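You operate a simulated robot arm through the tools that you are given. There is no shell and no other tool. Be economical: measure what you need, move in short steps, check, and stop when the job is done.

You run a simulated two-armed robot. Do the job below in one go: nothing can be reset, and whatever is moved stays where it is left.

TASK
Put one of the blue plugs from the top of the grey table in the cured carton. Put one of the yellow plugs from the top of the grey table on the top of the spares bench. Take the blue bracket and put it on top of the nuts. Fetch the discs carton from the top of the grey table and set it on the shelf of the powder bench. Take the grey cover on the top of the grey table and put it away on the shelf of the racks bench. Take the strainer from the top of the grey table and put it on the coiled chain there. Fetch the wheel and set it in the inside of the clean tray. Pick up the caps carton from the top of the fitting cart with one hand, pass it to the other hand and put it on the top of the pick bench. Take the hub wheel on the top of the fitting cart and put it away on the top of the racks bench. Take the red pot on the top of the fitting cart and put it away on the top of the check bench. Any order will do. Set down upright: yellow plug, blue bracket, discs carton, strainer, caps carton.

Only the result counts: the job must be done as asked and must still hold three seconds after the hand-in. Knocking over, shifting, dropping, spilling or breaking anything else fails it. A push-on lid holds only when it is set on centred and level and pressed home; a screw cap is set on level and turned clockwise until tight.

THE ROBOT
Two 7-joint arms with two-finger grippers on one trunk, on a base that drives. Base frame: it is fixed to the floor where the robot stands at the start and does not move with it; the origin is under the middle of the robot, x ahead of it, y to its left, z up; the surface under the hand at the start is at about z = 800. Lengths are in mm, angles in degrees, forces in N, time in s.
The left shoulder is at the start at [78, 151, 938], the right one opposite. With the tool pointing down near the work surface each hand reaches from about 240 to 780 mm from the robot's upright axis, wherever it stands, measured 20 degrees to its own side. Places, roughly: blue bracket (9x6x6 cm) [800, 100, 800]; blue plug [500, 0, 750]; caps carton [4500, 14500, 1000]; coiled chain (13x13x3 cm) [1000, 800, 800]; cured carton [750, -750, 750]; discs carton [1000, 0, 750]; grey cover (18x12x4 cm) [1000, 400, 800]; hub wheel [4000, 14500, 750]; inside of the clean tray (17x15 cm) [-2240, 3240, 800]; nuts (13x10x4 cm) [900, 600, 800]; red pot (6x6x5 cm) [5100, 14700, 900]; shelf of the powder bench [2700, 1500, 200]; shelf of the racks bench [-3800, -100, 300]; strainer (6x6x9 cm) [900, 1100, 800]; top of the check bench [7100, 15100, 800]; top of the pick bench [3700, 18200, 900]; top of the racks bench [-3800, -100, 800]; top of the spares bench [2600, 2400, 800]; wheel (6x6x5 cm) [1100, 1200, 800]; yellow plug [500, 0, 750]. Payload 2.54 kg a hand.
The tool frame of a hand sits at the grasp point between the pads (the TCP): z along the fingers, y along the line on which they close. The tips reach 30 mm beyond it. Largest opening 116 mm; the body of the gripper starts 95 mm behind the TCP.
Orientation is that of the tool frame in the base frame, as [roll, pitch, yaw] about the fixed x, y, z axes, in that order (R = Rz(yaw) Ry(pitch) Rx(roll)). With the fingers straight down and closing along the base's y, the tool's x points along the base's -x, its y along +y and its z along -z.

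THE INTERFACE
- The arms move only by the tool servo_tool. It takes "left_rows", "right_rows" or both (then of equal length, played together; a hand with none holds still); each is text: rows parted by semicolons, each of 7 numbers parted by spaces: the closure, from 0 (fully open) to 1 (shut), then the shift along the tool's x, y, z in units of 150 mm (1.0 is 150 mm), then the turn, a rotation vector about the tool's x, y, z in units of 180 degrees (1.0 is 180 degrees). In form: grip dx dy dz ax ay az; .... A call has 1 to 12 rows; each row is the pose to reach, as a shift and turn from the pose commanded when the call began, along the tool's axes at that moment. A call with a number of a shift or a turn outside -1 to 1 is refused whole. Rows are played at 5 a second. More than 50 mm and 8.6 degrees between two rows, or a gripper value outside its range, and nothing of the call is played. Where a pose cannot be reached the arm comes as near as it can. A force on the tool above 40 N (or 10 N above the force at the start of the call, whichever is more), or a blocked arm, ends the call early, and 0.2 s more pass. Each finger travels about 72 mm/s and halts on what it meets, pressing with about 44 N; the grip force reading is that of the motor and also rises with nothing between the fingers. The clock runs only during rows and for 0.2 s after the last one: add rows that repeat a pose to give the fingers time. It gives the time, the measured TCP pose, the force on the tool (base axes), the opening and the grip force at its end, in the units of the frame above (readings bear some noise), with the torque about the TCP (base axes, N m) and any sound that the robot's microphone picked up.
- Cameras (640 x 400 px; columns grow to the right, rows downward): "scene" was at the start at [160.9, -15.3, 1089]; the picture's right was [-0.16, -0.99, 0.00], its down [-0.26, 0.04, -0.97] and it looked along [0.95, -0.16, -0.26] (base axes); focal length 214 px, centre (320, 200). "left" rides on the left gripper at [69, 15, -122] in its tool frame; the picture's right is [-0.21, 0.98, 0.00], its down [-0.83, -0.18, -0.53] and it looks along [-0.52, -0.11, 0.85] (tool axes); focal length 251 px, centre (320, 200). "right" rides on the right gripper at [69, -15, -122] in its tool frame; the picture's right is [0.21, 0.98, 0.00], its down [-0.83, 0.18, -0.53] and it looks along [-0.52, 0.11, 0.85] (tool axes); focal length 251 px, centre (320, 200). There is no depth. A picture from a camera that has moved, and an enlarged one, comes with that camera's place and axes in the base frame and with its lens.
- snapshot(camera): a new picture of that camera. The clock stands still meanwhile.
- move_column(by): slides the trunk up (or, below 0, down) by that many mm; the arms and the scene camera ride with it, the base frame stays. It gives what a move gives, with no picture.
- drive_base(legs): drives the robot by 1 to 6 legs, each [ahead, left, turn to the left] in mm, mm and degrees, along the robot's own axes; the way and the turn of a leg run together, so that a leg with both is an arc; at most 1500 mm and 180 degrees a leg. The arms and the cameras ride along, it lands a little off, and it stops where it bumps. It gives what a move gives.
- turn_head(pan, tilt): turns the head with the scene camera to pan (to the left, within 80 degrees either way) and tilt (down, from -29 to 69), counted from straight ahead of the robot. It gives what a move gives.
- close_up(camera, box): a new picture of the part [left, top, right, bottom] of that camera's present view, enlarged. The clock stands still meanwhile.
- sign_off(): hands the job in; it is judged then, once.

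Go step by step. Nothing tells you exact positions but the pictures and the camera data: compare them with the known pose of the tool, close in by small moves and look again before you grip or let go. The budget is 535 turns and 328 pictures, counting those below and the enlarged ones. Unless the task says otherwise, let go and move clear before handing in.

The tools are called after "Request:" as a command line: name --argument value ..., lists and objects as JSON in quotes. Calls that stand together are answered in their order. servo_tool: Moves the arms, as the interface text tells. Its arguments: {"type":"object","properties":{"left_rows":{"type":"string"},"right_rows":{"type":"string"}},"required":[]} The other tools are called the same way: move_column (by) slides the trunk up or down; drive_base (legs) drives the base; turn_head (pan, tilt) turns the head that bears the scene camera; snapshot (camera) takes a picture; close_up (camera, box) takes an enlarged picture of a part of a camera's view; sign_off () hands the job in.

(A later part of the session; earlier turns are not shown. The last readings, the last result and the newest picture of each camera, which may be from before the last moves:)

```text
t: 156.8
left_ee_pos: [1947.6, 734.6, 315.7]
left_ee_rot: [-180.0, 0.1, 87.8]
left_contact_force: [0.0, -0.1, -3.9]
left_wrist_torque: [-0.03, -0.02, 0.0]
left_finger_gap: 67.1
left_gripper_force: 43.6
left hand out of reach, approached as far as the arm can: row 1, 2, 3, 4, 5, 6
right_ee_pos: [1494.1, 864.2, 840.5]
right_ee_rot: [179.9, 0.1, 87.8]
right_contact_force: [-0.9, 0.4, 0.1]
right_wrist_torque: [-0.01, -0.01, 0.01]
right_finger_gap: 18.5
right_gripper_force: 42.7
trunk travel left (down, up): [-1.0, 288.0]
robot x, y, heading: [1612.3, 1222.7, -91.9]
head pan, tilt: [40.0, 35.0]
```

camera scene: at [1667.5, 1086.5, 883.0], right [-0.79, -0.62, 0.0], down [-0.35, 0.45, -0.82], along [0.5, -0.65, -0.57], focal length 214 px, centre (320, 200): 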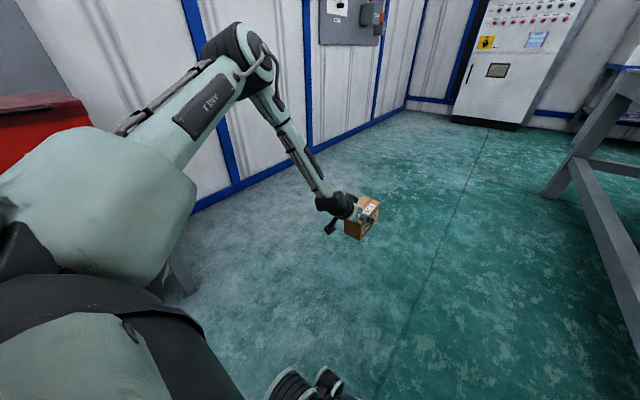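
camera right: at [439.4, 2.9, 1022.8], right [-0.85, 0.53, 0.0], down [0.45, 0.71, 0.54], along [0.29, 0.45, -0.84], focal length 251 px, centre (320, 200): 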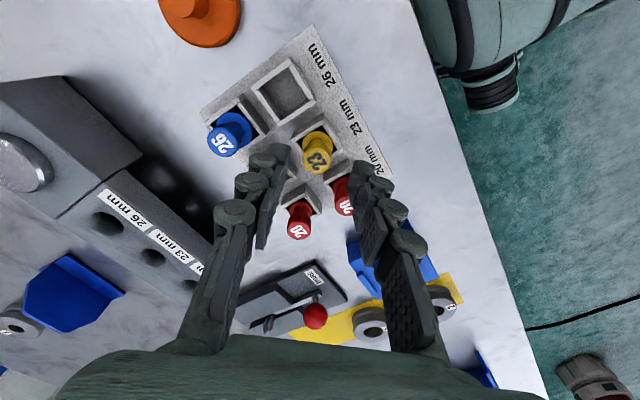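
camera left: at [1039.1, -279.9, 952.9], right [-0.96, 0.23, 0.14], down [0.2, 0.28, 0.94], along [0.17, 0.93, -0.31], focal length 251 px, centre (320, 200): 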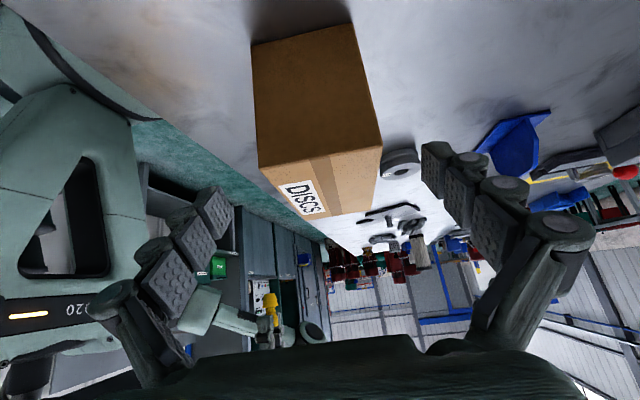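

Reach gets lower toward the robot's own left and back. I probe further left, in free space.

Request:
servo_tool --left_rows "0.6 0.15 0.2 -0.1 0 0 0;0.6 0.3 0.4 -0.1 0 0 0;0.6 0.45 0.6 -0.1 0 0 0;0.6 0.6 0.8 -0.1 0 0 0;0.6 0.75 1 -0.1 0 0 0;0.6 0.95 1 -0.1 0 0 0"

Request:
servo_tool --left_rows "0.6 0 0 0.2 0 0 0;0.6 0 0 0.4 0 0 0;0.6 0 0 0.6 0 0 0;0.6 0 0 0.8 0 0 0;0.6 0 0 0.8 0 0 0"

Request:
snapshot --camera "scene"

```text
t: 158.2
left_ee_pos: [2104.8, 881.4, 326.1]
left_ee_rot: [-179.9, 0.0, 87.8]
left_contact_force: [0.4, -0.6, -3.7]
left_wrist_torque: [-0.03, 0.01, -0.02]
left_finger_gap: 67.3
left_gripper_force: 44.1
right_ee_pos: [1495.6, 863.8, 840.5]
right_ee_rot: [179.9, 0.2, 87.8]
right_contact_force: [-0.8, -0.2, 0.2]
right_wrist_torque: [0.03, 0.02, -0.02]
right_finger_gap: 18.3
right_gripper_force: 43.5
trunk travel left (down, up): [-1.0, 288.0]
robot x, y, heading: [1613.2, 1225.5, -92.0]
head pan, tilt: [40.0, 35.0]
```

```text
t: 159.4
left_ee_pos: [2105.1, 879.2, 206.6]
left_ee_rot: [-179.9, 0.1, 87.8]
left_contact_force: [-0.3, -0.5, -2.8]
left_wrist_torque: [-0.03, 0.01, 0.0]
left_finger_gap: 67.1
left_gripper_force: 43.2
right_ee_pos: [1494.9, 863.5, 840.8]
right_ee_rot: [179.9, 0.0, 87.8]
right_contact_force: [-0.1, 0.3, -0.5]
right_wrist_torque: [0.03, 0.0, 0.01]
right_finger_gap: 18.3
right_gripper_force: 44.0
trunk travel left (down, up): [-1.0, 288.0]
robot x, y, heading: [1614.9, 1223.0, -92.0]
head pan, tilt: [40.0, 35.0]
```

```text
277 pictures are left
camera scene: at [1667.6, 1086.6, 883.0], right [-0.79, -0.62, 0.0], down [-0.35, 0.45, -0.82], along [0.5, -0.65, -0.57], focal length 214 px, centre (320, 200)
```

scene: 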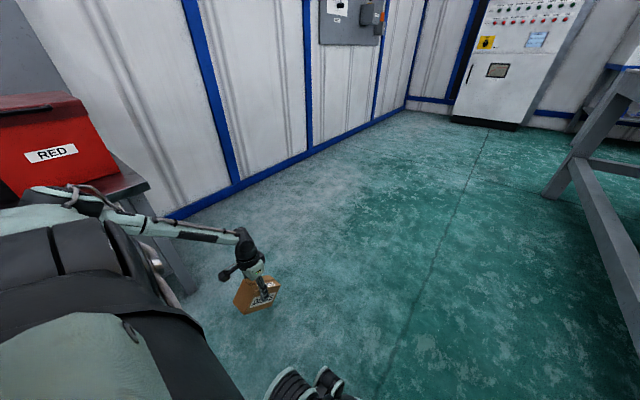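

That posture reaches z≈206 easily. Now I restore the 40° tilt (carton level) and turn the hand 55° outward, checking it stays reachable.

Request:
servo_tool --left_rows "0.6 0 0 -0.1 0 -0.04 0;0.6 0 0 -0.2 0 -0.08 0;0.6 0 0 -0.3 0 -0.12 0;0.6 0 0 -0.3 0 -0.16 0;0.6 0 0 -0.3 0 -0.2 0;0.6 0 0 -0.3 0 -0.2222 0;0.6 0 0 -0.3 0 -0.2222 0"

Request:
servo_tool --left_rows "0.6 0 0 0 -0.028 0 -0.033;0.6 0 0 0 -0.056 0 -0.066;0.6 0 0 0 -0.084 0 -0.1;0.6 0 0 0 -0.111 0 -0.133;0.6 0 0 0 -0.139 0 -0.166;0.6 0 0 0 -0.167 0 -0.199;0.6 0 0 0 -0.196 0 -0.234;0.6 0 0 0 -0.196 0 -0.234"

Request:
snapshot --camera "scene"

```text
t: 161.0
left_ee_pos: [2106.2, 879.2, 250.6]
left_ee_rot: [-179.8, 40.1, 88.0]
left_contact_force: [0.2, 0.0, -3.4]
left_wrist_torque: [0.06, -0.03, 0.0]
left_finger_gap: 67.4
left_gripper_force: 44.2
right_ee_pos: [1495.1, 862.4, 841.1]
right_ee_rot: [180.0, 0.0, 87.8]
right_contact_force: [0.2, -0.1, 0.1]
right_wrist_torque: [0.0, 0.02, 0.04]
right_finger_gap: 18.4
right_gripper_force: 43.2
trunk travel left (down, up): [-1.0, 288.0]
robot x, y, heading: [1610.8, 1226.4, -92.2]
head pan, tilt: [40.0, 35.0]
```

```text
t: 162.8
left_ee_pos: [2106.7, 877.8, 251.6]
left_ee_rot: [-179.8, 39.8, 143.0]
left_contact_force: [-0.2, 1.3, -3.8]
left_wrist_torque: [0.06, 0.08, 0.0]
left_finger_gap: 67.4
left_gripper_force: 44.2
right_ee_pos: [1495.3, 863.1, 840.2]
right_ee_rot: [179.8, 0.2, 87.7]
right_contact_force: [-0.2, -0.7, 0.0]
right_wrist_torque: [0.02, -0.02, -0.02]
right_finger_gap: 18.3
right_gripper_force: 43.4
trunk travel left (down, up): [-1.0, 288.0]
robot x, y, heading: [1615.7, 1227.1, -91.7]
head pan, tilt: [40.0, 35.0]
```

```text
276 pictures are left
camera scene: at [1667.6, 1086.6, 883.0], right [-0.79, -0.62, 0.0], down [-0.35, 0.45, -0.82], along [0.5, -0.65, -0.57], focal length 214 px, centre (320, 200)
```

scene: 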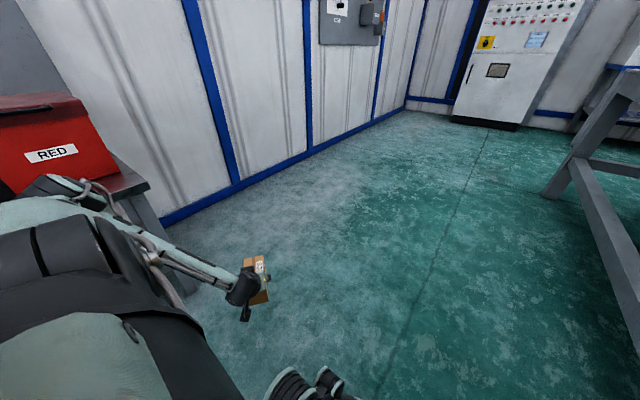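

This posture works well. I raise a little, turn the robot 37° left so the carton points at the bench, and move in front of the shelf.

Request:
servo_tool --left_rows "0.6 -0.15 0 -0.18 0 0 0;0.6 -0.15 0 -0.18 0 0 0"

Request:
drive_base --legs '[[0, 0, 37], [-78, 157, 0]]'

Request:
turn_head --pan 50 --tilt 35

Request:
snapshot --camera "scene"

Request:
snapshot --camera "left"

```text
t: 163.4
left_ee_pos: [2104.5, 880.4, 287.2]
left_ee_rot: [-179.8, 39.9, 142.9]
left_contact_force: [-0.1, -0.4, -3.9]
left_wrist_torque: [0.04, 0.05, -0.03]
left_finger_gap: 67.0
left_gripper_force: 43.8
right_ee_pos: [1495.9, 862.2, 840.8]
right_ee_rot: [179.8, 0.1, 87.8]
right_contact_force: [-0.3, 0.2, -0.6]
right_wrist_torque: [0.02, 0.02, 0.0]
right_finger_gap: 18.1
right_gripper_force: 43.4
trunk travel left (down, up): [-1.0, 288.0]
robot x, y, heading: [1613.4, 1221.7, -91.7]
head pan, tilt: [40.0, 35.0]
```

```text
t: 167.4
left_ee_pos: [2292.5, 1400.2, 287.2]
left_ee_rot: [-179.8, 39.9, -179.9]
left_contact_force: [-0.4, 0.0, -3.6]
left_wrist_torque: [0.0, 0.07, -0.04]
left_finger_gap: 67.0
left_gripper_force: 43.6
right_ee_pos: [1818.3, 1018.1, 840.4]
right_ee_rot: [179.9, 0.0, 125.1]
right_contact_force: [0.0, 0.0, -0.3]
right_wrist_torque: [-0.01, -0.01, 0.02]
right_finger_gap: 18.4
right_gripper_force: 43.6
trunk travel left (down, up): [-1.0, 288.0]
robot x, y, heading: [1696.3, 1381.6, -54.7]
head pan, tilt: [40.0, 35.0]
```

```text
t: 168.1
left_ee_pos: [2293.2, 1400.6, 285.8]
left_ee_rot: [-179.8, 39.9, -179.8]
left_contact_force: [-0.3, 0.0, -3.4]
left_wrist_torque: [0.01, 0.07, 0.0]
left_finger_gap: 67.4
left_gripper_force: 43.4
right_ee_pos: [1819.6, 1017.7, 840.6]
right_ee_rot: [179.9, 0.1, 125.1]
right_contact_force: [-0.6, 0.3, -0.2]
right_wrist_torque: [-0.01, 0.05, 0.0]
right_finger_gap: 18.4
right_gripper_force: 43.3
trunk travel left (down, up): [-1.0, 288.0]
robot x, y, heading: [1695.4, 1378.1, -54.6]
head pan, tilt: [50.0, 35.0]
```

```text
275 pictures are left
camera scene: at [1823.1, 1314.4, 883.0], right [-0.08, -1.0, 0.0], down [-0.57, 0.05, -0.82], along [0.82, -0.07, -0.57], focal length 214 px, centre (320, 200)
```

scene: 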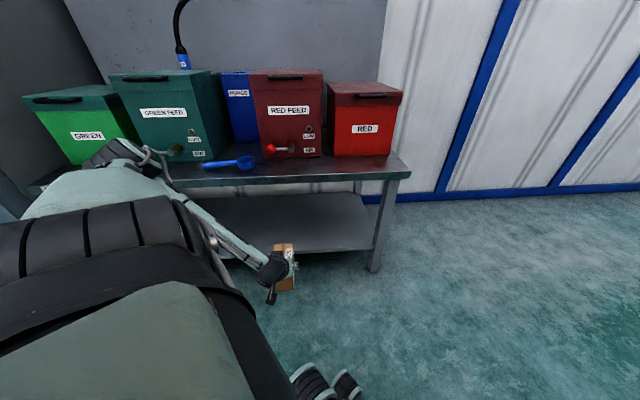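

```text
274 pictures are left
camera left: at [2162.9, 1414.6, 337.3], right [0.16, 0.98, 0.13], down [0.29, -0.18, 0.94], along [0.94, -0.11, -0.31], focal length 251 px, centre (320, 200)
```

left: 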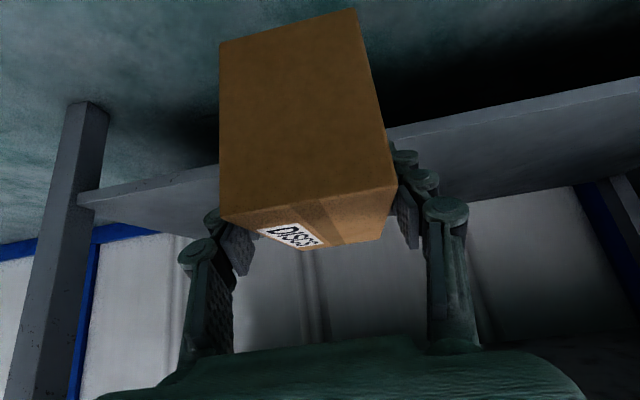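

I zoom in on the shelf to measure its height and the clearance.

Request:
close_up --camera "scene" --box '[200, 160, 420, 297]'

Request:
close_up --camera "left" --box '[60, 90, 260, 215]'

```text
2.91 times, centred on (310, 228) of scene
camera zoom: at [1823.1, 1314.4, 883.0], right [-0.08, -1.0, 0.0], down [-0.57, 0.05, -0.82], along [0.82, -0.07, -0.57], focal length 624 px, centre (349, 117)
```

zoom: 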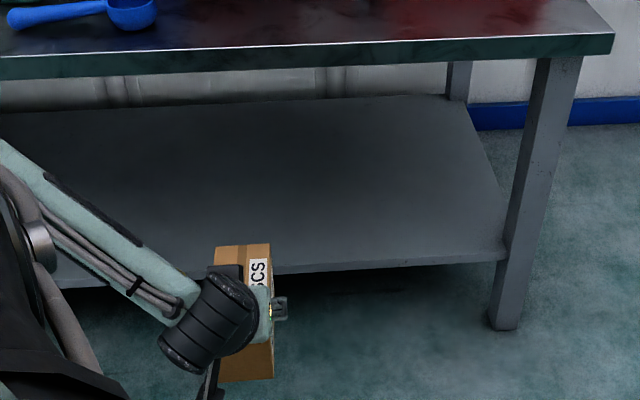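

```text
3.20 times, centred on (160, 152) of left
camera zoom: at [2162.9, 1414.6, 337.3], right [0.16, 0.98, 0.13], down [0.29, -0.18, 0.94], along [0.94, -0.11, -0.31], focal length 805 px, centre (832, 352)
```

zoom: 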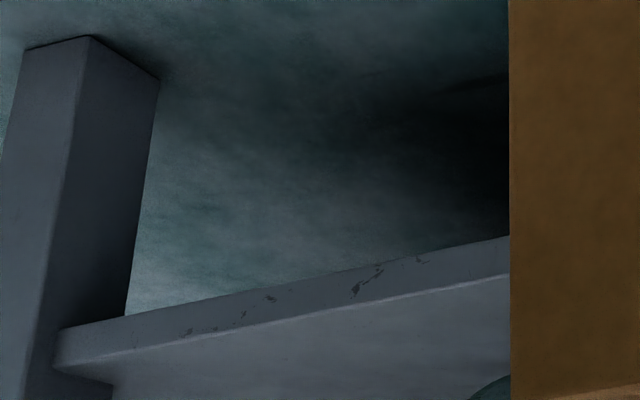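

The shelf's front top edge is at x≈2439, z≈189; the bench top is well above. I extend the arm 190 mm under the bench (carton bottom about 30 mm above the shelf).

Request:
servo_tool --left_rows "0.6 -0.24 0 0.2 0 0 0;0.6 -0.485 0 0.41 0 0 0;0.6 -0.73 0 0.61 0 0 0;0.6 -0.97 0 0.815 0 0 0;0.6 -0.97 0 0.815 0 0 0"

Request:
snapshot --camera "scene"

Request:
snapshot --camera "left"

```text
t: 169.3
left_ee_pos: [2481.9, 1400.0, 286.6]
left_ee_rot: [-179.6, 39.9, -179.8]
left_contact_force: [0.0, -0.3, -3.5]
left_wrist_torque: [0.0, 0.06, -0.06]
left_finger_gap: 67.1
left_gripper_force: 44.4
right_ee_pos: [1819.3, 1017.5, 840.2]
right_ee_rot: [179.8, 0.1, 125.1]
right_contact_force: [0.0, 0.1, -0.6]
right_wrist_torque: [-0.02, -0.05, 0.01]
right_finger_gap: 18.7
right_gripper_force: 43.8
trunk travel left (down, up): [-1.0, 288.0]
robot x, y, heading: [1695.0, 1374.3, -54.5]
head pan, tilt: [50.0, 35.0]
```

```text
271 pictures are left
camera scene: at [1823.1, 1314.4, 883.0], right [-0.08, -1.0, 0.0], down [-0.57, 0.05, -0.82], along [0.82, -0.07, -0.57], focal length 214 px, centre (320, 200)
```

scene: 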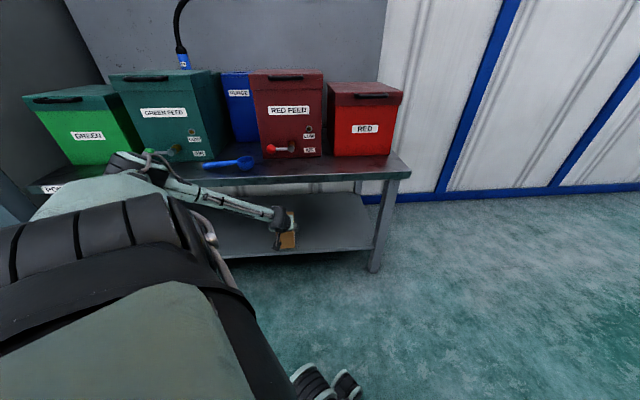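

```text
270 pictures are left
camera left: at [2352.1, 1415.4, 336.6], right [0.16, 0.98, 0.13], down [0.29, -0.18, 0.94], along [0.94, -0.11, -0.31], focal length 251 px, centre (320, 200)
```

left: 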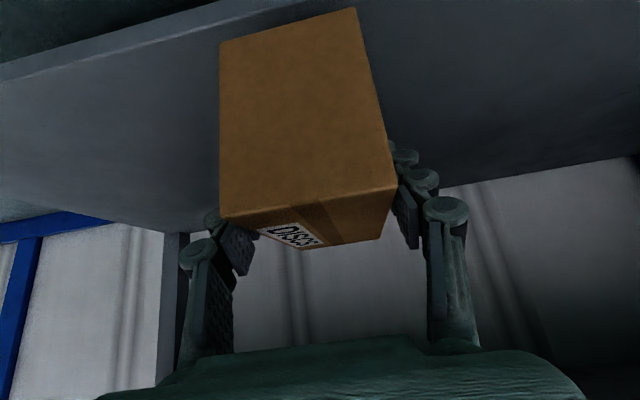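

Inside the shelf space with clearance. Extend 50 mm more, then lower gently.

Request:
servo_tool --left_rows "0.6 -0.13 0 0.11 0 0 0;0.6 -0.255 0 0.215 0 0 0;0.6 -0.18 0 0.3 0 0 0;0.6 -0.145 0 0.345 0 0 0;0.6 -0.145 0 0.345 0 0 0"

Request:
close_up --camera "scene" --box '[200, 160, 420, 297]'

```text
t: 170.5
left_ee_pos: [2533.7, 1400.0, 260.8]
left_ee_rot: [-179.8, 39.9, -179.8]
left_contact_force: [-0.2, 0.0, -4.0]
left_wrist_torque: [0.01, 0.07, 0.01]
left_finger_gap: 67.1
left_gripper_force: 44.5
right_ee_pos: [1818.4, 1017.1, 840.6]
right_ee_rot: [-180.0, 0.1, 125.2]
right_contact_force: [0.2, 0.0, -0.9]
right_wrist_torque: [-0.02, -0.02, -0.01]
right_finger_gap: 18.2
right_gripper_force: 43.7
trunk travel left (down, up): [-1.0, 288.0]
robot x, y, heading: [1692.3, 1375.0, -54.4]
head pan, tilt: [50.0, 35.0]
```

```text
2.91 times, centred on (310, 228) of scene
camera zoom: at [1823.2, 1314.4, 883.0], right [-0.08, -1.0, 0.0], down [-0.57, 0.05, -0.82], along [0.82, -0.07, -0.57], focal length 624 px, centre (349, 117)
```

zoom: 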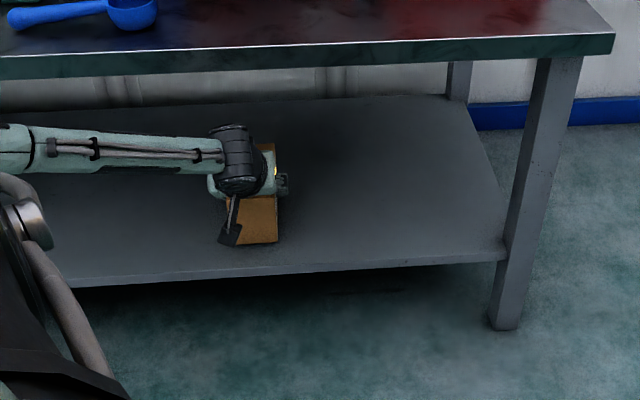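

Lower in small increments and watch the vertical force.

Request:
servo_tool --left_rows "0.6 0.013 0 0.015 0 0 0;0.6 0.026 0 0.03 0 0 0;0.6 0.026 0 0.03 0 0 0"

Request:
servo_tool --left_rows "0.6 0.01 0 0.012 0 0 0;0.6 0.01 0 0.012 0 0 0"

```text
t: 171.3
left_ee_pos: [2533.2, 1400.2, 254.7]
left_ee_rot: [-179.8, 39.9, -179.8]
left_contact_force: [-0.1, 0.9, -3.4]
left_wrist_torque: [0.03, 0.05, 0.0]
left_finger_gap: 67.2
left_gripper_force: 44.1
right_ee_pos: [1818.7, 1018.2, 840.0]
right_ee_rot: [179.9, 0.0, 125.1]
right_contact_force: [-0.2, 0.8, 0.6]
right_wrist_torque: [0.02, 0.01, 0.01]
right_finger_gap: 18.2
right_gripper_force: 43.6
trunk travel left (down, up): [-1.0, 288.0]
robot x, y, heading: [1691.6, 1377.6, -54.9]
head pan, tilt: [50.0, 35.0]
```

```text
t: 171.9
left_ee_pos: [2532.8, 1400.8, 251.9]
left_ee_rot: [-179.8, 39.8, -179.7]
left_contact_force: [0.3, 0.5, -3.8]
left_wrist_torque: [-0.02, 0.09, -0.02]
left_finger_gap: 66.9
left_gripper_force: 43.7
right_ee_pos: [1819.1, 1018.5, 839.4]
right_ee_rot: [180.0, 0.1, 125.1]
right_contact_force: [-0.9, -0.3, 0.3]
right_wrist_torque: [-0.02, -0.02, 0.0]
right_finger_gap: 18.2
right_gripper_force: 43.9
trunk travel left (down, up): [-1.0, 288.0]
robot x, y, heading: [1693.1, 1375.6, -54.8]
head pan, tilt: [50.0, 35.0]
```

Request:
servo_tool --left_rows "0.6 0.01 0 0.012 0 0 0;0.6 0.02 0 0.024 0 0 0;0.6 0.02 0 0.024 0 0 0"

Request:
servo_tool --left_rows "0.6 0.01 0 0.012 0 0 0;0.6 0.02 0 0.024 0 0 0;0.6 0.02 0 0.024 0 0 0"

```text
t: 172.7
left_ee_pos: [2533.2, 1401.3, 248.7]
left_ee_rot: [-179.7, 40.1, -179.8]
left_contact_force: [0.1, 0.5, 1.2]
left_wrist_torque: [-0.16, -0.35, -0.04]
left_finger_gap: 67.2
left_gripper_force: 44.4
right_ee_pos: [1818.3, 1016.9, 839.1]
right_ee_rot: [179.9, 0.1, 125.1]
right_contact_force: [0.2, -0.5, -0.3]
right_wrist_torque: [-0.03, 0.01, 0.0]
right_finger_gap: 18.3
right_gripper_force: 42.8
trunk travel left (down, up): [-1.0, 288.0]
robot x, y, heading: [1692.4, 1377.7, -54.5]
head pan, tilt: [50.0, 35.0]
```

```text
t: 173.5
left_ee_pos: [2533.8, 1400.7, 247.8]
left_ee_rot: [-179.6, 40.4, -179.7]
left_contact_force: [-9.7, 2.0, 26.7]
left_wrist_torque: [-0.04, 0.26, 0.22]
left_finger_gap: 67.3
left_gripper_force: 44.1
right_ee_pos: [1815.7, 1017.2, 841.7]
right_ee_rot: [179.6, 0.2, 125.1]
right_contact_force: [-0.3, 0.4, -0.1]
right_wrist_torque: [0.03, -0.04, -0.03]
right_finger_gap: 18.4
right_gripper_force: 43.8
trunk travel left (down, up): [-1.0, 288.0]
robot x, y, heading: [1694.8, 1379.6, -54.3]
head pan, tilt: [50.0, 35.0]
```

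The carton rests on the shelf. I ease the pressure, open, and withdraw along the fingers.

Request:
servo_tool --left_rows "0.6 -0.011 0 -0.013 0 0 0;0.6 -0.011 0 -0.013 0 0 0;0.3 -0.011 0 -0.013 0 0 0;0.15 -0.011 0 -0.013 0 0 0;0.1 -0.011 0 -0.013 0 0 0;0.1 -0.011 0 -0.013 0 0 0;0.1 -0.011 0 -0.2 0 0 0;0.1 -0.011 0 -0.45 0 0 0;0.1 -0.011 0 -0.75 0 0 0;0.1 0 0 -1 0 0 0"

Request:
close_up --camera "scene" --box '[200, 160, 420, 297]'

Request:
snapshot --camera "left"

```text
t: 175.7
left_ee_pos: [2437.7, 1398.8, 359.6]
left_ee_rot: [-179.9, 39.9, -179.8]
left_contact_force: [-0.1, -0.8, 0.1]
left_wrist_torque: [0.02, -0.02, -0.01]
left_finger_gap: 104.5
left_gripper_force: 0.0
right_ee_pos: [1819.6, 1018.5, 840.8]
right_ee_rot: [180.0, 0.1, 125.1]
right_contact_force: [0.1, 0.0, -0.2]
right_wrist_torque: [-0.01, 0.0, 0.03]
right_finger_gap: 18.1
right_gripper_force: 43.3
trunk travel left (down, up): [-1.0, 288.0]
robot x, y, heading: [1696.9, 1375.6, -54.8]
head pan, tilt: [50.0, 35.0]
```

```text
2.91 times, centred on (310, 228) of scene
camera zoom: at [1822.9, 1314.4, 883.0], right [-0.08, -1.0, 0.0], down [-0.57, 0.05, -0.82], along [0.82, -0.07, -0.57], focal length 624 px, centre (349, 117)
```

zoom: 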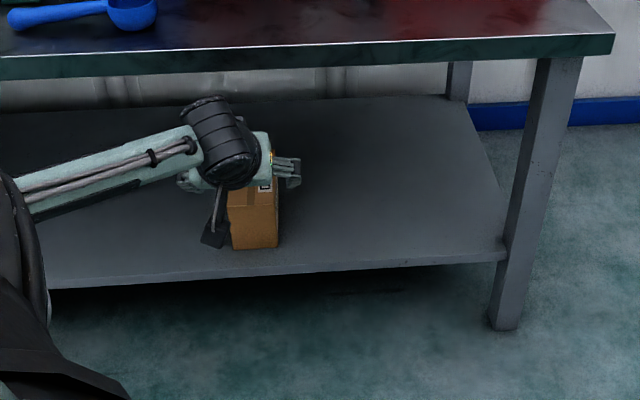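

```text
267 pictures are left
camera left: at [2307.9, 1411.6, 410.6], right [0.16, 0.98, 0.14], down [0.29, -0.18, 0.94], along [0.94, -0.11, -0.31], focal length 251 px, centre (320, 200)
```

left: 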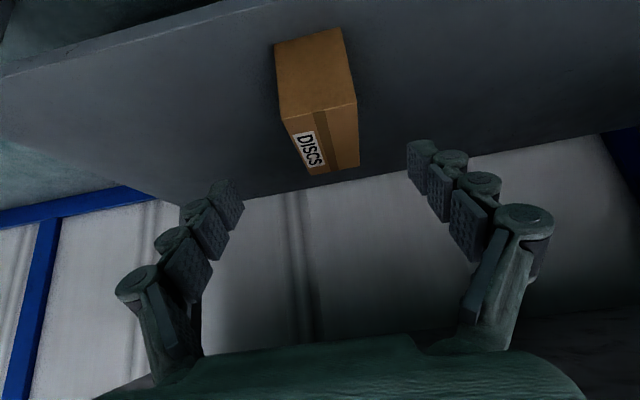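

The disc carton stands on the shelf. I back straight out and raise the trunk, then look for the spares bench to the left.

Request:
drive_base --legs '[[-160, -215, 0]]'

Request:
move_column --by 175

Request:
drive_base --legs '[[0, 0, 95]]'

Request:
turn_head --pan 0 --tilt 15

Request:
snapshot --camera "scene"

```text
t: 177.6
left_ee_pos: [2302.2, 1398.1, 359.2]
left_ee_rot: [-179.8, 39.8, -179.5]
left_contact_force: [0.0, -0.3, -0.2]
left_wrist_torque: [0.0, 0.01, -0.02]
left_finger_gap: 104.3
left_gripper_force: 0.1
right_ee_pos: [1685.8, 1015.2, 840.3]
right_ee_rot: [179.9, 0.1, 125.3]
right_contact_force: [-0.4, 0.2, -0.7]
right_wrist_torque: [-0.02, 0.0, 0.03]
right_finger_gap: 18.2
right_gripper_force: 43.6
trunk travel left (down, up): [-1.0, 288.0]
robot x, y, heading: [1561.7, 1377.4, -54.5]
head pan, tilt: [50.0, 35.0]
stopped in leg 1: the robot was blocked; the commanded pose is now the measured one
```

```text
t: 179.6
left_ee_pos: [2301.8, 1396.3, 534.6]
left_ee_rot: [-179.8, 39.9, -179.5]
left_contact_force: [0.0, -0.6, -0.2]
left_wrist_torque: [0.0, 0.03, -0.03]
left_finger_gap: 104.2
left_gripper_force: 0.1
right_ee_pos: [1684.7, 1016.3, 1014.8]
right_ee_rot: [180.0, 0.0, 125.2]
right_contact_force: [-0.6, -0.5, 0.0]
right_wrist_torque: [0.0, 0.04, -0.03]
right_finger_gap: 18.4
right_gripper_force: 43.8
trunk travel left (down, up): [-176.0, 113.0]
robot x, y, heading: [1561.6, 1374.8, -54.5]
head pan, tilt: [50.0, 35.0]
```

```text
t: 184.2
left_ee_pos: [1444.3, 2108.9, 534.9]
left_ee_rot: [-179.8, 39.8, -82.4]
left_contact_force: [-0.2, -0.1, 0.1]
left_wrist_torque: [0.01, -0.01, 0.02]
left_finger_gap: 104.2
left_gripper_force: 0.0
right_ee_pos: [1900.3, 1542.7, 1016.6]
right_ee_rot: [179.9, -0.1, -137.7]
right_contact_force: [0.0, 0.0, 0.6]
right_wrist_torque: [-0.01, 0.05, 0.03]
right_finger_gap: 18.2
right_gripper_force: 43.0
trunk travel left (down, up): [-176.0, 113.0]
robot x, y, heading: [1559.1, 1374.5, 42.5]
head pan, tilt: [50.0, 35.0]
```

```text
t: 185.4
left_ee_pos: [1445.5, 2109.4, 535.2]
left_ee_rot: [-179.7, 39.9, -82.4]
left_contact_force: [1.0, 0.6, 0.8]
left_wrist_torque: [0.01, 0.0, -0.01]
left_finger_gap: 104.3
left_gripper_force: 0.0
right_ee_pos: [1900.8, 1544.1, 1015.0]
right_ee_rot: [179.9, 0.1, -137.6]
right_contact_force: [0.2, -1.3, -0.4]
right_wrist_torque: [-0.02, 0.01, 0.0]
right_finger_gap: 18.3
right_gripper_force: 43.8
trunk travel left (down, up): [-176.0, 113.0]
robot x, y, heading: [1559.3, 1374.3, 42.6]
head pan, tilt: [0.0, 15.0]
```

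```text
266 pictures are left
camera scene: at [1679.7, 1484.0, 1090.0], right [0.68, -0.74, 0.0], down [-0.19, -0.18, -0.97], along [0.71, 0.65, -0.26], focal length 214 px, centre (320, 200)
```

scene: 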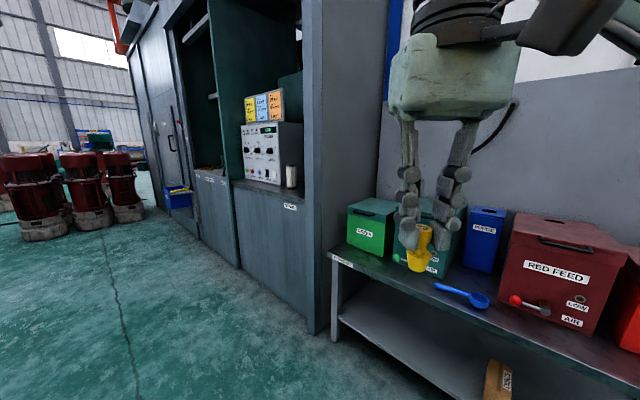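

The drive touched something at the table side and stopped; I'll keep more distance. The cabinet with a counter (instrument and bins) on the left is probably the spares bench; I zoom.

Request:
close_up --camera "scene" --box '[170, 80, 330, 230]'

Request:
turn_head --pan 70 --tilt 20

Request:
snapshot --camera "scene"

```text
2.67 times, centred on (250, 155) of scene
camera zoom: at [1679.7, 1484.0, 1090.0], right [0.68, -0.74, 0.0], down [-0.19, -0.18, -0.97], along [0.71, 0.65, -0.26], focal length 572 px, centre (507, 320)
```

zoom: 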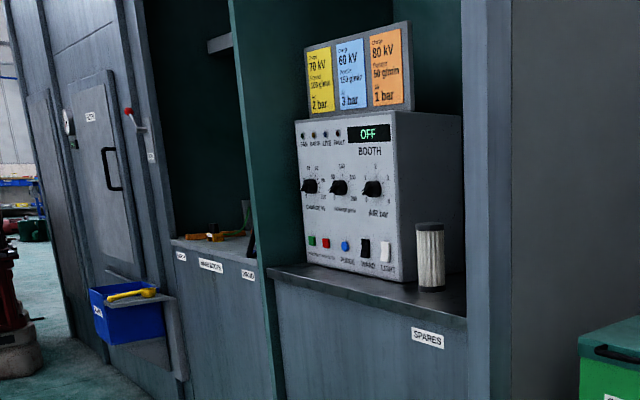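

```text
t: 186.8
left_ee_pos: [1445.8, 2108.8, 534.9]
left_ee_rot: [-179.8, 39.9, -82.4]
left_contact_force: [-0.7, -0.7, -0.6]
left_wrist_torque: [0.0, 0.0, 0.0]
left_finger_gap: 104.6
left_gripper_force: 0.0
right_ee_pos: [1901.2, 1543.1, 1015.1]
right_ee_rot: [179.9, -0.1, -137.5]
right_contact_force: [0.6, 0.3, -0.6]
right_wrist_torque: [0.01, -0.01, -0.01]
right_finger_gap: 18.0
right_gripper_force: 43.6
trunk travel left (down, up): [-176.0, 113.0]
robot x, y, heading: [1560.5, 1373.3, 42.5]
head pan, tilt: [70.0, 20.0]
```

```text
264 pictures are left
camera scene: at [1575.3, 1506.8, 1081.9], right [0.92, 0.38, 0.0], down [0.13, -0.32, -0.94], along [-0.36, 0.87, -0.34], focal length 214 px, centre (320, 200)
```

scene: 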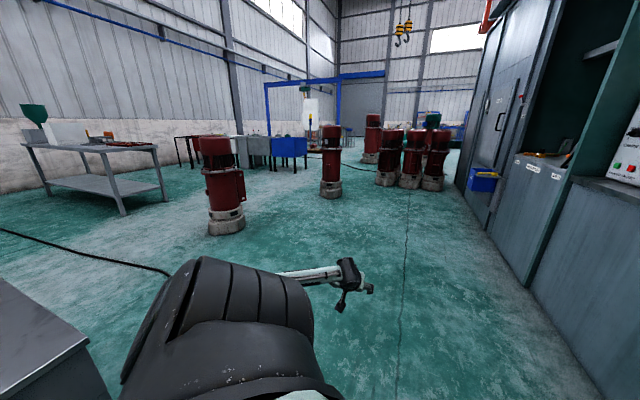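

Labelled SPARES: a counter with front edge at x≈2417, free at its right front side. First I fold the left arm back up to a neutral pose.

Request:
servo_tool --left_rows "0 -0.2 0 -0.24 0 0 0;0 -0.4 0 -0.48 0 0 0;0 -0.6 0 -0.72 0 0 0;0 -0.8 0 -0.95 0 0 0"

Request:
servo_tool --left_rows "0 -0.15 0 -0.18 0 0.044 0;0 -0.3 0 -0.36 0 0.088 0;0 -0.45 0 -0.54 0 0.132 0;0 -0.6 0 -0.72 0 0.176 0;0 -0.75 0 -0.9 0 0.2215 0"

Request:
servo_tool --left_rows "0 0.1 -0.2 -0.1 0 0 0.043;0 0.1 -0.4 -0.2 0 0 0.087;0 0.1 -0.6 -0.3 0 0 0.131;0 0.1 -0.8 -0.4 0 0 0.175;0 0.1 -1 -0.45 0 0 0.218;0 0.1 -1 -0.5 0 0 0.262;0 0.1 -1 -0.55 0 0 0.305;0 0.1 -1 -0.55 0 0 0.305"

```text
t: 187.8
left_ee_pos: [1442.9, 2107.3, 721.7]
left_ee_rot: [-179.7, 39.9, -82.5]
left_contact_force: [-0.5, 1.2, -0.1]
left_wrist_torque: [0.01, 0.03, -0.02]
left_finger_gap: 115.7
left_gripper_force: 0.0
right_ee_pos: [1900.2, 1544.2, 1016.6]
right_ee_rot: [180.0, 0.0, -137.7]
right_contact_force: [-0.7, 0.6, -0.2]
right_wrist_torque: [0.02, 0.0, 0.0]
right_finger_gap: 18.2
right_gripper_force: 43.7
trunk travel left (down, up): [-176.0, 113.0]
robot x, y, heading: [1558.0, 1374.3, 42.3]
head pan, tilt: [70.0, 20.0]
```

```text
t: 189.0
left_ee_pos: [1442.8, 2106.7, 897.8]
left_ee_rot: [-179.8, -0.1, -82.4]
left_contact_force: [-0.4, -0.4, 1.0]
left_wrist_torque: [0.01, 0.02, -0.03]
left_finger_gap: 116.0
left_gripper_force: 0.2
right_ee_pos: [1900.6, 1542.4, 1016.3]
right_ee_rot: [179.9, 0.1, -137.6]
right_contact_force: [0.0, -0.7, -0.2]
right_wrist_torque: [-0.03, -0.01, -0.03]
right_finger_gap: 18.0
right_gripper_force: 43.7
trunk travel left (down, up): [-176.0, 113.0]
robot x, y, heading: [1561.8, 1373.9, 42.8]
head pan, tilt: [70.0, 20.0]
```

```text
t: 190.8
left_ee_pos: [1595.7, 2110.7, 978.9]
left_ee_rot: [180.0, 0.2, -137.6]
left_contact_force: [0.5, 0.1, 0.5]
left_wrist_torque: [0.04, 0.01, 0.0]
left_finger_gap: 116.2
left_gripper_force: 0.0
right_ee_pos: [1900.3, 1543.7, 1014.3]
right_ee_rot: [179.9, 0.0, -137.6]
right_contact_force: [-0.2, 0.2, 0.4]
right_wrist_torque: [0.02, -0.02, 0.0]
right_finger_gap: 18.2
right_gripper_force: 44.2
trunk travel left (down, up): [-176.0, 113.0]
robot x, y, heading: [1557.8, 1375.9, 42.5]
head pan, tilt: [70.0, 20.0]
```

Request:
servo_tool --left_rows "0 0.2 -0.25 -0.1 0 0 0;0 0.4 -0.5 -0.2 0 0 0;0 0.6 -0.75 -0.3 0 0 0;0 0.8 -1 -0.4 0 0 0"

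Request:
servo_tool --left_rows "0 0 -0.25 -0.1 0 0 0;0 0 -0.5 -0.2 0 0 0;0 0 -0.75 -0.3 0 0 0;0 0 -0.85 -0.4 0 0 0"

Request:
drive_base --legs '[[500, 0, 0], [0, 0, -42.5]]'

Request:
turn_head --pan 30 --tilt 20

Request:
snapshot --camera "scene"

```text
refused: row 1 steps farther than a row can; nothing moved
```

```text
t: 191.8
left_ee_pos: [1679.9, 2015.3, 1039.3]
left_ee_rot: [180.0, 0.3, -137.5]
left_contact_force: [0.2, 0.4, 0.5]
left_wrist_torque: [-0.01, 0.01, 0.01]
left_finger_gap: 116.1
left_gripper_force: 0.2
right_ee_pos: [1901.3, 1543.5, 1015.5]
right_ee_rot: [-180.0, 0.0, -137.6]
right_contact_force: [0.1, -0.1, 0.6]
right_wrist_torque: [0.01, 0.02, -0.01]
right_finger_gap: 18.4
right_gripper_force: 43.1
trunk travel left (down, up): [-176.0, 113.0]
robot x, y, heading: [1559.6, 1375.9, 42.4]
head pan, tilt: [70.0, 20.0]
```

```text
t: 196.2
left_ee_pos: [2342.1, 2194.8, 1042.4]
left_ee_rot: [179.9, -0.7, -167.8]
left_contact_force: [-7.5, -3.6, 0.6]
left_wrist_torque: [0.43, -1.17, -0.2]
left_finger_gap: 115.8
left_gripper_force: 0.1
right_ee_pos: [2294.3, 1671.5, 1014.8]
right_ee_rot: [179.9, 0.1, -168.7]
right_contact_force: [1.2, 0.3, -0.1]
right_wrist_torque: [0.0, -0.03, 0.01]
right_finger_gap: 18.1
right_gripper_force: 43.9
trunk travel left (down, up): [-176.0, 113.0]
robot x, y, heading: [1916.2, 1698.5, 11.7]
head pan, tilt: [70.0, 20.0]
stopped in leg 2: the force on the tool passed its limit at 120 N (the readings are from after the stop); the commanded pose is now the measured one
```

```text
t: 197.2
left_ee_pos: [2341.0, 2195.0, 1042.3]
left_ee_rot: [179.9, -0.6, -167.7]
left_contact_force: [-11.7, -4.4, 1.8]
left_wrist_torque: [0.58, -1.8, -0.31]
left_finger_gap: 116.0
left_gripper_force: 0.0
right_ee_pos: [2294.3, 1671.8, 1015.7]
right_ee_rot: [179.9, 0.1, -168.5]
right_contact_force: [-0.6, -0.8, -0.3]
right_wrist_torque: [0.02, 0.0, 0.03]
right_finger_gap: 18.3
right_gripper_force: 43.5
trunk travel left (down, up): [-176.0, 113.0]
robot x, y, heading: [1917.4, 1702.8, 11.7]
head pan, tilt: [30.0, 20.0]
```

```text
263 pictures are left
camera scene: at [2051.5, 1776.6, 1082.2], right [0.67, -0.75, 0.0], down [-0.25, -0.23, -0.94], along [0.7, 0.63, -0.34], focal length 214 px, centre (320, 200)
```

scene: 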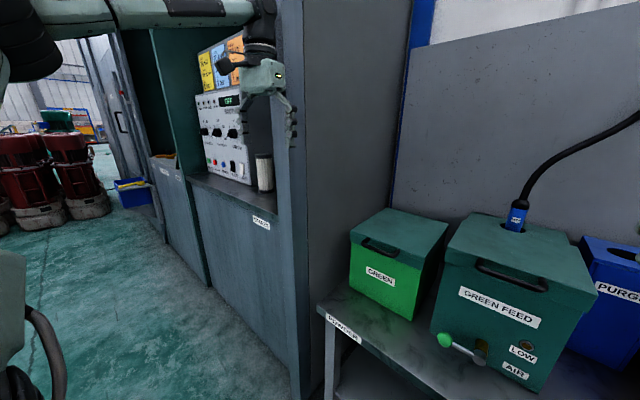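

The left hand touched the cabinet post because the earlier retract call was refused. I pull the hand back now, and check before driving.

Request:
servo_tool --left_rows "0 0.3 0 0 0 0 0;0 0.6 0 0 0 0 0;0 0.7 -0.2 0 0 0 0;0 0.7 -0.5 0 0 0 0;0 0.7 -0.7 0 0 0 0"

Request:
snapshot --camera "scene"

```text
t: 198.4
left_ee_pos: [2262.2, 2072.2, 1039.8]
left_ee_rot: [179.9, -0.8, -167.6]
left_contact_force: [0.3, -0.2, -1.2]
left_wrist_torque: [0.01, 0.01, -0.01]
left_finger_gap: 116.0
left_gripper_force: 0.0
right_ee_pos: [2296.9, 1670.4, 1014.2]
right_ee_rot: [179.8, -0.1, -168.6]
right_contact_force: [-0.6, 0.7, -0.7]
right_wrist_torque: [0.0, 0.0, -0.04]
right_finger_gap: 18.4
right_gripper_force: 43.9
trunk travel left (down, up): [-176.0, 113.0]
robot x, y, heading: [1918.6, 1702.7, 11.6]
head pan, tilt: [30.0, 20.0]
```

```text
262 pictures are left
camera scene: at [2053.2, 1776.9, 1081.9], right [0.67, -0.75, 0.0], down [-0.26, -0.23, -0.94], along [0.7, 0.63, -0.34], focal length 214 px, centre (320, 200)
```

scene: 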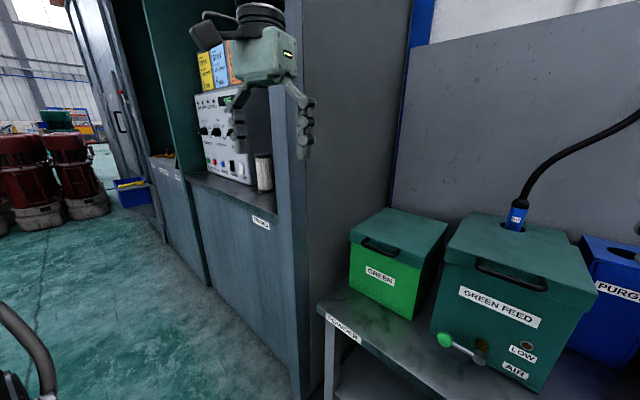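

Free again. Straighten heading and move to face the spares counter, keeping distance.

Request:
drive_base --legs '[[-100, 0, -11.6], [0, 800, 0]]'

Request:
turn_head --pan 0 --tilt 30

Request:
snapshot --camera "scene"

```text
t: 207.3
left_ee_pos: [2229.5, 2782.5, 1039.7]
left_ee_rot: [179.9, -0.8, -179.2]
left_contact_force: [-0.1, -0.8, -0.1]
left_wrist_torque: [-0.01, -0.01, -0.01]
left_finger_gap: 115.9
left_gripper_force: 0.2
right_ee_pos: [2181.9, 2383.3, 1014.0]
right_ee_rot: [179.8, -0.1, 180.0]
right_contact_force: [0.5, 0.8, -0.4]
right_wrist_torque: [-0.01, 0.02, -0.02]
right_finger_gap: 18.3
right_gripper_force: 43.6
trunk travel left (down, up): [-176.0, 113.0]
robot x, y, heading: [1817.5, 2488.6, 0.2]
head pan, tilt: [30.0, 20.0]
```

```text
t: 208.2
left_ee_pos: [2228.7, 2782.5, 1040.0]
left_ee_rot: [179.9, -0.8, -179.2]
left_contact_force: [0.0, 0.9, -0.1]
left_wrist_torque: [-0.01, -0.01, -0.01]
left_finger_gap: 115.8
left_gripper_force: 0.0
right_ee_pos: [2183.0, 2383.6, 1015.9]
right_ee_rot: [179.9, -0.2, 180.0]
right_contact_force: [0.1, 0.7, -0.5]
right_wrist_torque: [0.01, 0.03, 0.02]
right_finger_gap: 18.4
right_gripper_force: 43.8
trunk travel left (down, up): [-176.0, 113.0]
robot x, y, heading: [1820.4, 2488.7, 0.1]
head pan, tilt: [0.0, 30.0]
```

```text
261 pictures are left
camera scene: at [1976.1, 2489.1, 1065.9], right [0.0, -1.0, 0.0], down [-0.5, 0.0, -0.87], along [0.87, 0.0, -0.5], focal length 214 px, centre (320, 200)
```

scene: 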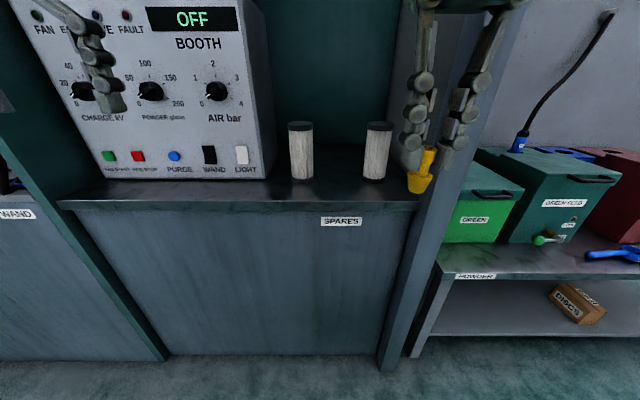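

The counter has two filters; the free spot is in front between them, about [2465, 2434]. I check the disc carton by zoom, then drive 120 mm ahead.

Request:
close_up --camera "scene" --box '[520, 260, 640, 335]'

Request:
drive_base --legs '[[120, 0, 0]]'

Request:
snapshot --camera "right"

Request:
snapshot --camera "scene"

```text
5.33 times, centred on (580, 298) of scene
camera zoom: at [1976.1, 2489.1, 1065.9], right [0.0, -1.0, 0.0], down [-0.5, 0.0, -0.87], along [0.87, 0.0, -0.5], focal length 1144 px, centre (-1067, -320)
```

zoom: 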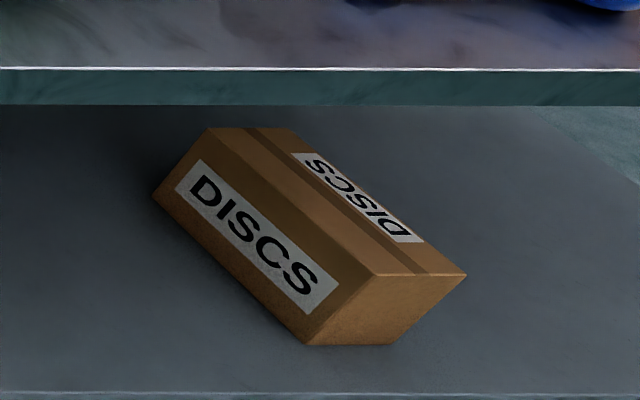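

```text
t: 209.5
left_ee_pos: [2346.0, 2783.6, 1040.1]
left_ee_rot: [179.9, -0.8, -179.0]
left_contact_force: [0.7, -0.2, 0.0]
left_wrist_torque: [0.02, 0.01, 0.0]
left_finger_gap: 115.9
left_gripper_force: 0.0
right_ee_pos: [2301.4, 2385.5, 1014.2]
right_ee_rot: [179.9, -0.2, -179.9]
right_contact_force: [1.2, -0.7, 1.0]
right_wrist_torque: [0.02, 0.0, 0.02]
right_finger_gap: 18.4
right_gripper_force: 43.7
trunk travel left (down, up): [-176.0, 113.0]
robot x, y, heading: [1935.9, 2486.5, 0.6]
head pan, tilt: [0.0, 30.0]
```

```text
259 pictures are left
camera right: at [2232.9, 2370.3, 1137.4], right [-0.22, 0.98, 0.0], down [0.83, 0.18, 0.53], along [0.52, 0.12, -0.85], focal length 251 px, centre (320, 200)
```

right: 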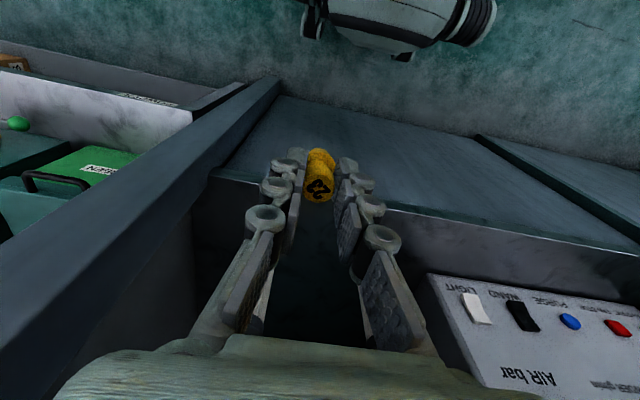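

```text
258 pictures are left
camera scene: at [2094.1, 2490.3, 1065.7], right [0.01, -1.0, 0.0], down [-0.5, 0.0, -0.87], along [0.87, 0.01, -0.5], focal length 214 px, centre (320, 200)
```

scene: 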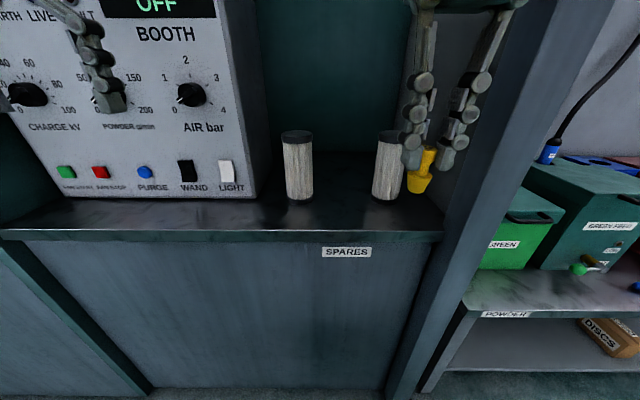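

Both filters are clear of the target. I move the plug over the counter front, then lower.

Request:
servo_tool --right_rows "0.95 -0.1 0.1 0 0 0 0;0.95 -0.2 0.2 0 0 0 0;0.95 -0.4 0.31 0 0 0 0;0.95 -0.65 0.31 0.1 0 0 0;0.95 -0.9 0.31 0.2 0 0 0;0.95 -0.98 0.31 0.4 0 0 0"

Request:
snapshot --camera "scene"

Request:
snapshot --camera "right"

```text
t: 210.9
left_ee_pos: [2340.7, 2786.7, 1042.0]
left_ee_rot: [-179.9, -0.4, -179.0]
left_contact_force: [0.2, 0.8, 0.8]
left_wrist_torque: [0.04, 0.02, 0.01]
left_finger_gap: 116.0
left_gripper_force: 0.0
right_ee_pos: [2439.7, 2435.9, 961.5]
right_ee_rot: [179.9, 0.7, -179.6]
right_contact_force: [-0.4, 0.6, 0.2]
right_wrist_torque: [0.0, -0.01, -0.01]
right_finger_gap: 18.1
right_gripper_force: 43.7
trunk travel left (down, up): [-176.0, 113.0]
robot x, y, heading: [1933.8, 2488.0, 0.5]
head pan, tilt: [0.0, 30.0]
```

```text
257 pictures are left
camera scene: at [2087.9, 2492.3, 1067.5], right [0.01, -1.0, 0.0], down [-0.49, -0.01, -0.87], along [0.87, 0.01, -0.49], focal length 214 px, centre (320, 200)
```

scene: 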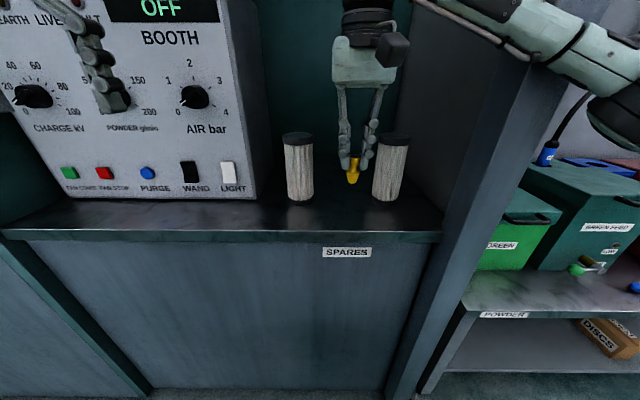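

```text
256 pictures are left
camera right: at [2370.1, 2420.9, 1083.0], right [-0.22, 0.98, 0.0], down [0.82, 0.19, 0.54], along [0.53, 0.12, -0.84], focal length 251 px, centre (320, 200)
```

right: 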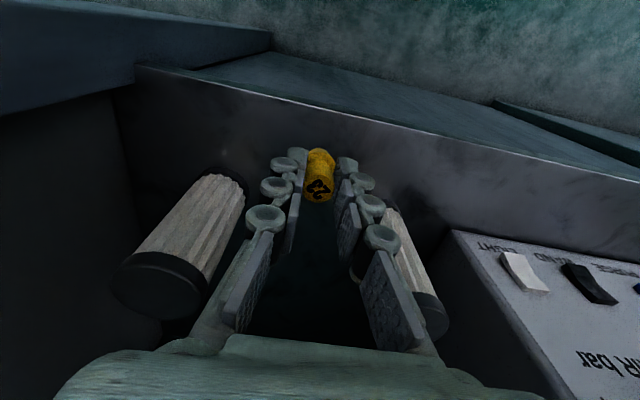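

The robot tipped slightly, so the forearm is likely leaning on the cabinet post. I pull the hand back and shift the robot left to get the elbow clear.

Request:
servo_tool --right_rows "0.95 0.3 0 -0.1 0 0 0;0.95 0.6 0 -0.2 0 0 0;0.95 0.85 0 -0.3 0 0 0"

Request:
drive_base --legs '[[0, 170, -0.5]]'

Request:
snapshot --camera "scene"

```text
t: 211.7
left_ee_pos: [2345.4, 2785.0, 1040.4]
left_ee_rot: [179.9, -0.7, -178.9]
left_contact_force: [0.6, -0.2, -0.4]
left_wrist_torque: [-0.02, 0.02, 0.01]
left_finger_gap: 116.1
left_gripper_force: 0.0
right_ee_pos: [2317.1, 2432.7, 1000.2]
right_ee_rot: [179.9, -0.1, -179.8]
right_contact_force: [-0.7, 0.3, -0.7]
right_wrist_torque: [-0.01, 0.02, -0.03]
right_finger_gap: 18.3
right_gripper_force: 43.1
trunk travel left (down, up): [-176.0, 113.0]
robot x, y, heading: [1934.3, 2490.0, 0.7]
head pan, tilt: [0.0, 30.0]
```

```text
t: 213.9
left_ee_pos: [2346.5, 2953.4, 1041.2]
left_ee_rot: [180.0, -0.8, -179.3]
left_contact_force: [-0.3, 1.1, 0.1]
left_wrist_torque: [-0.01, -0.02, -0.01]
left_finger_gap: 115.8
left_gripper_force: 0.1
right_ee_pos: [2317.5, 2602.6, 1000.4]
right_ee_rot: [179.9, -0.2, 179.8]
right_contact_force: [0.5, 0.0, -0.3]
right_wrist_torque: [0.06, -0.02, -0.01]
right_finger_gap: 18.0
right_gripper_force: 43.7
trunk travel left (down, up): [-176.0, 113.0]
robot x, y, heading: [1930.6, 2662.4, -0.2]
head pan, tilt: [0.0, 30.0]
```

```text
255 pictures are left
camera scene: at [2092.8, 2661.5, 1065.8], right [0.0, -1.0, 0.0], down [-0.5, 0.0, -0.87], along [0.87, 0.0, -0.5], focal length 214 px, centre (320, 200)
```

scene: 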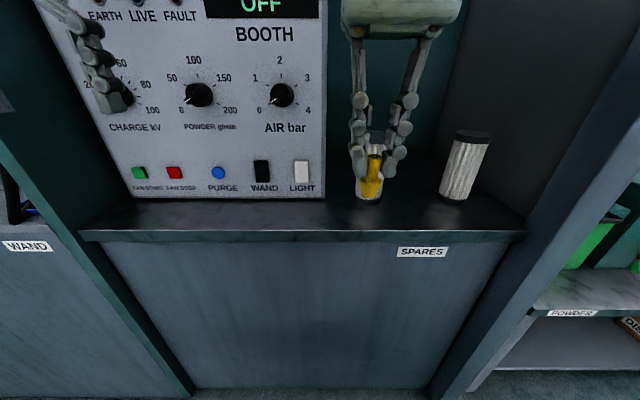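

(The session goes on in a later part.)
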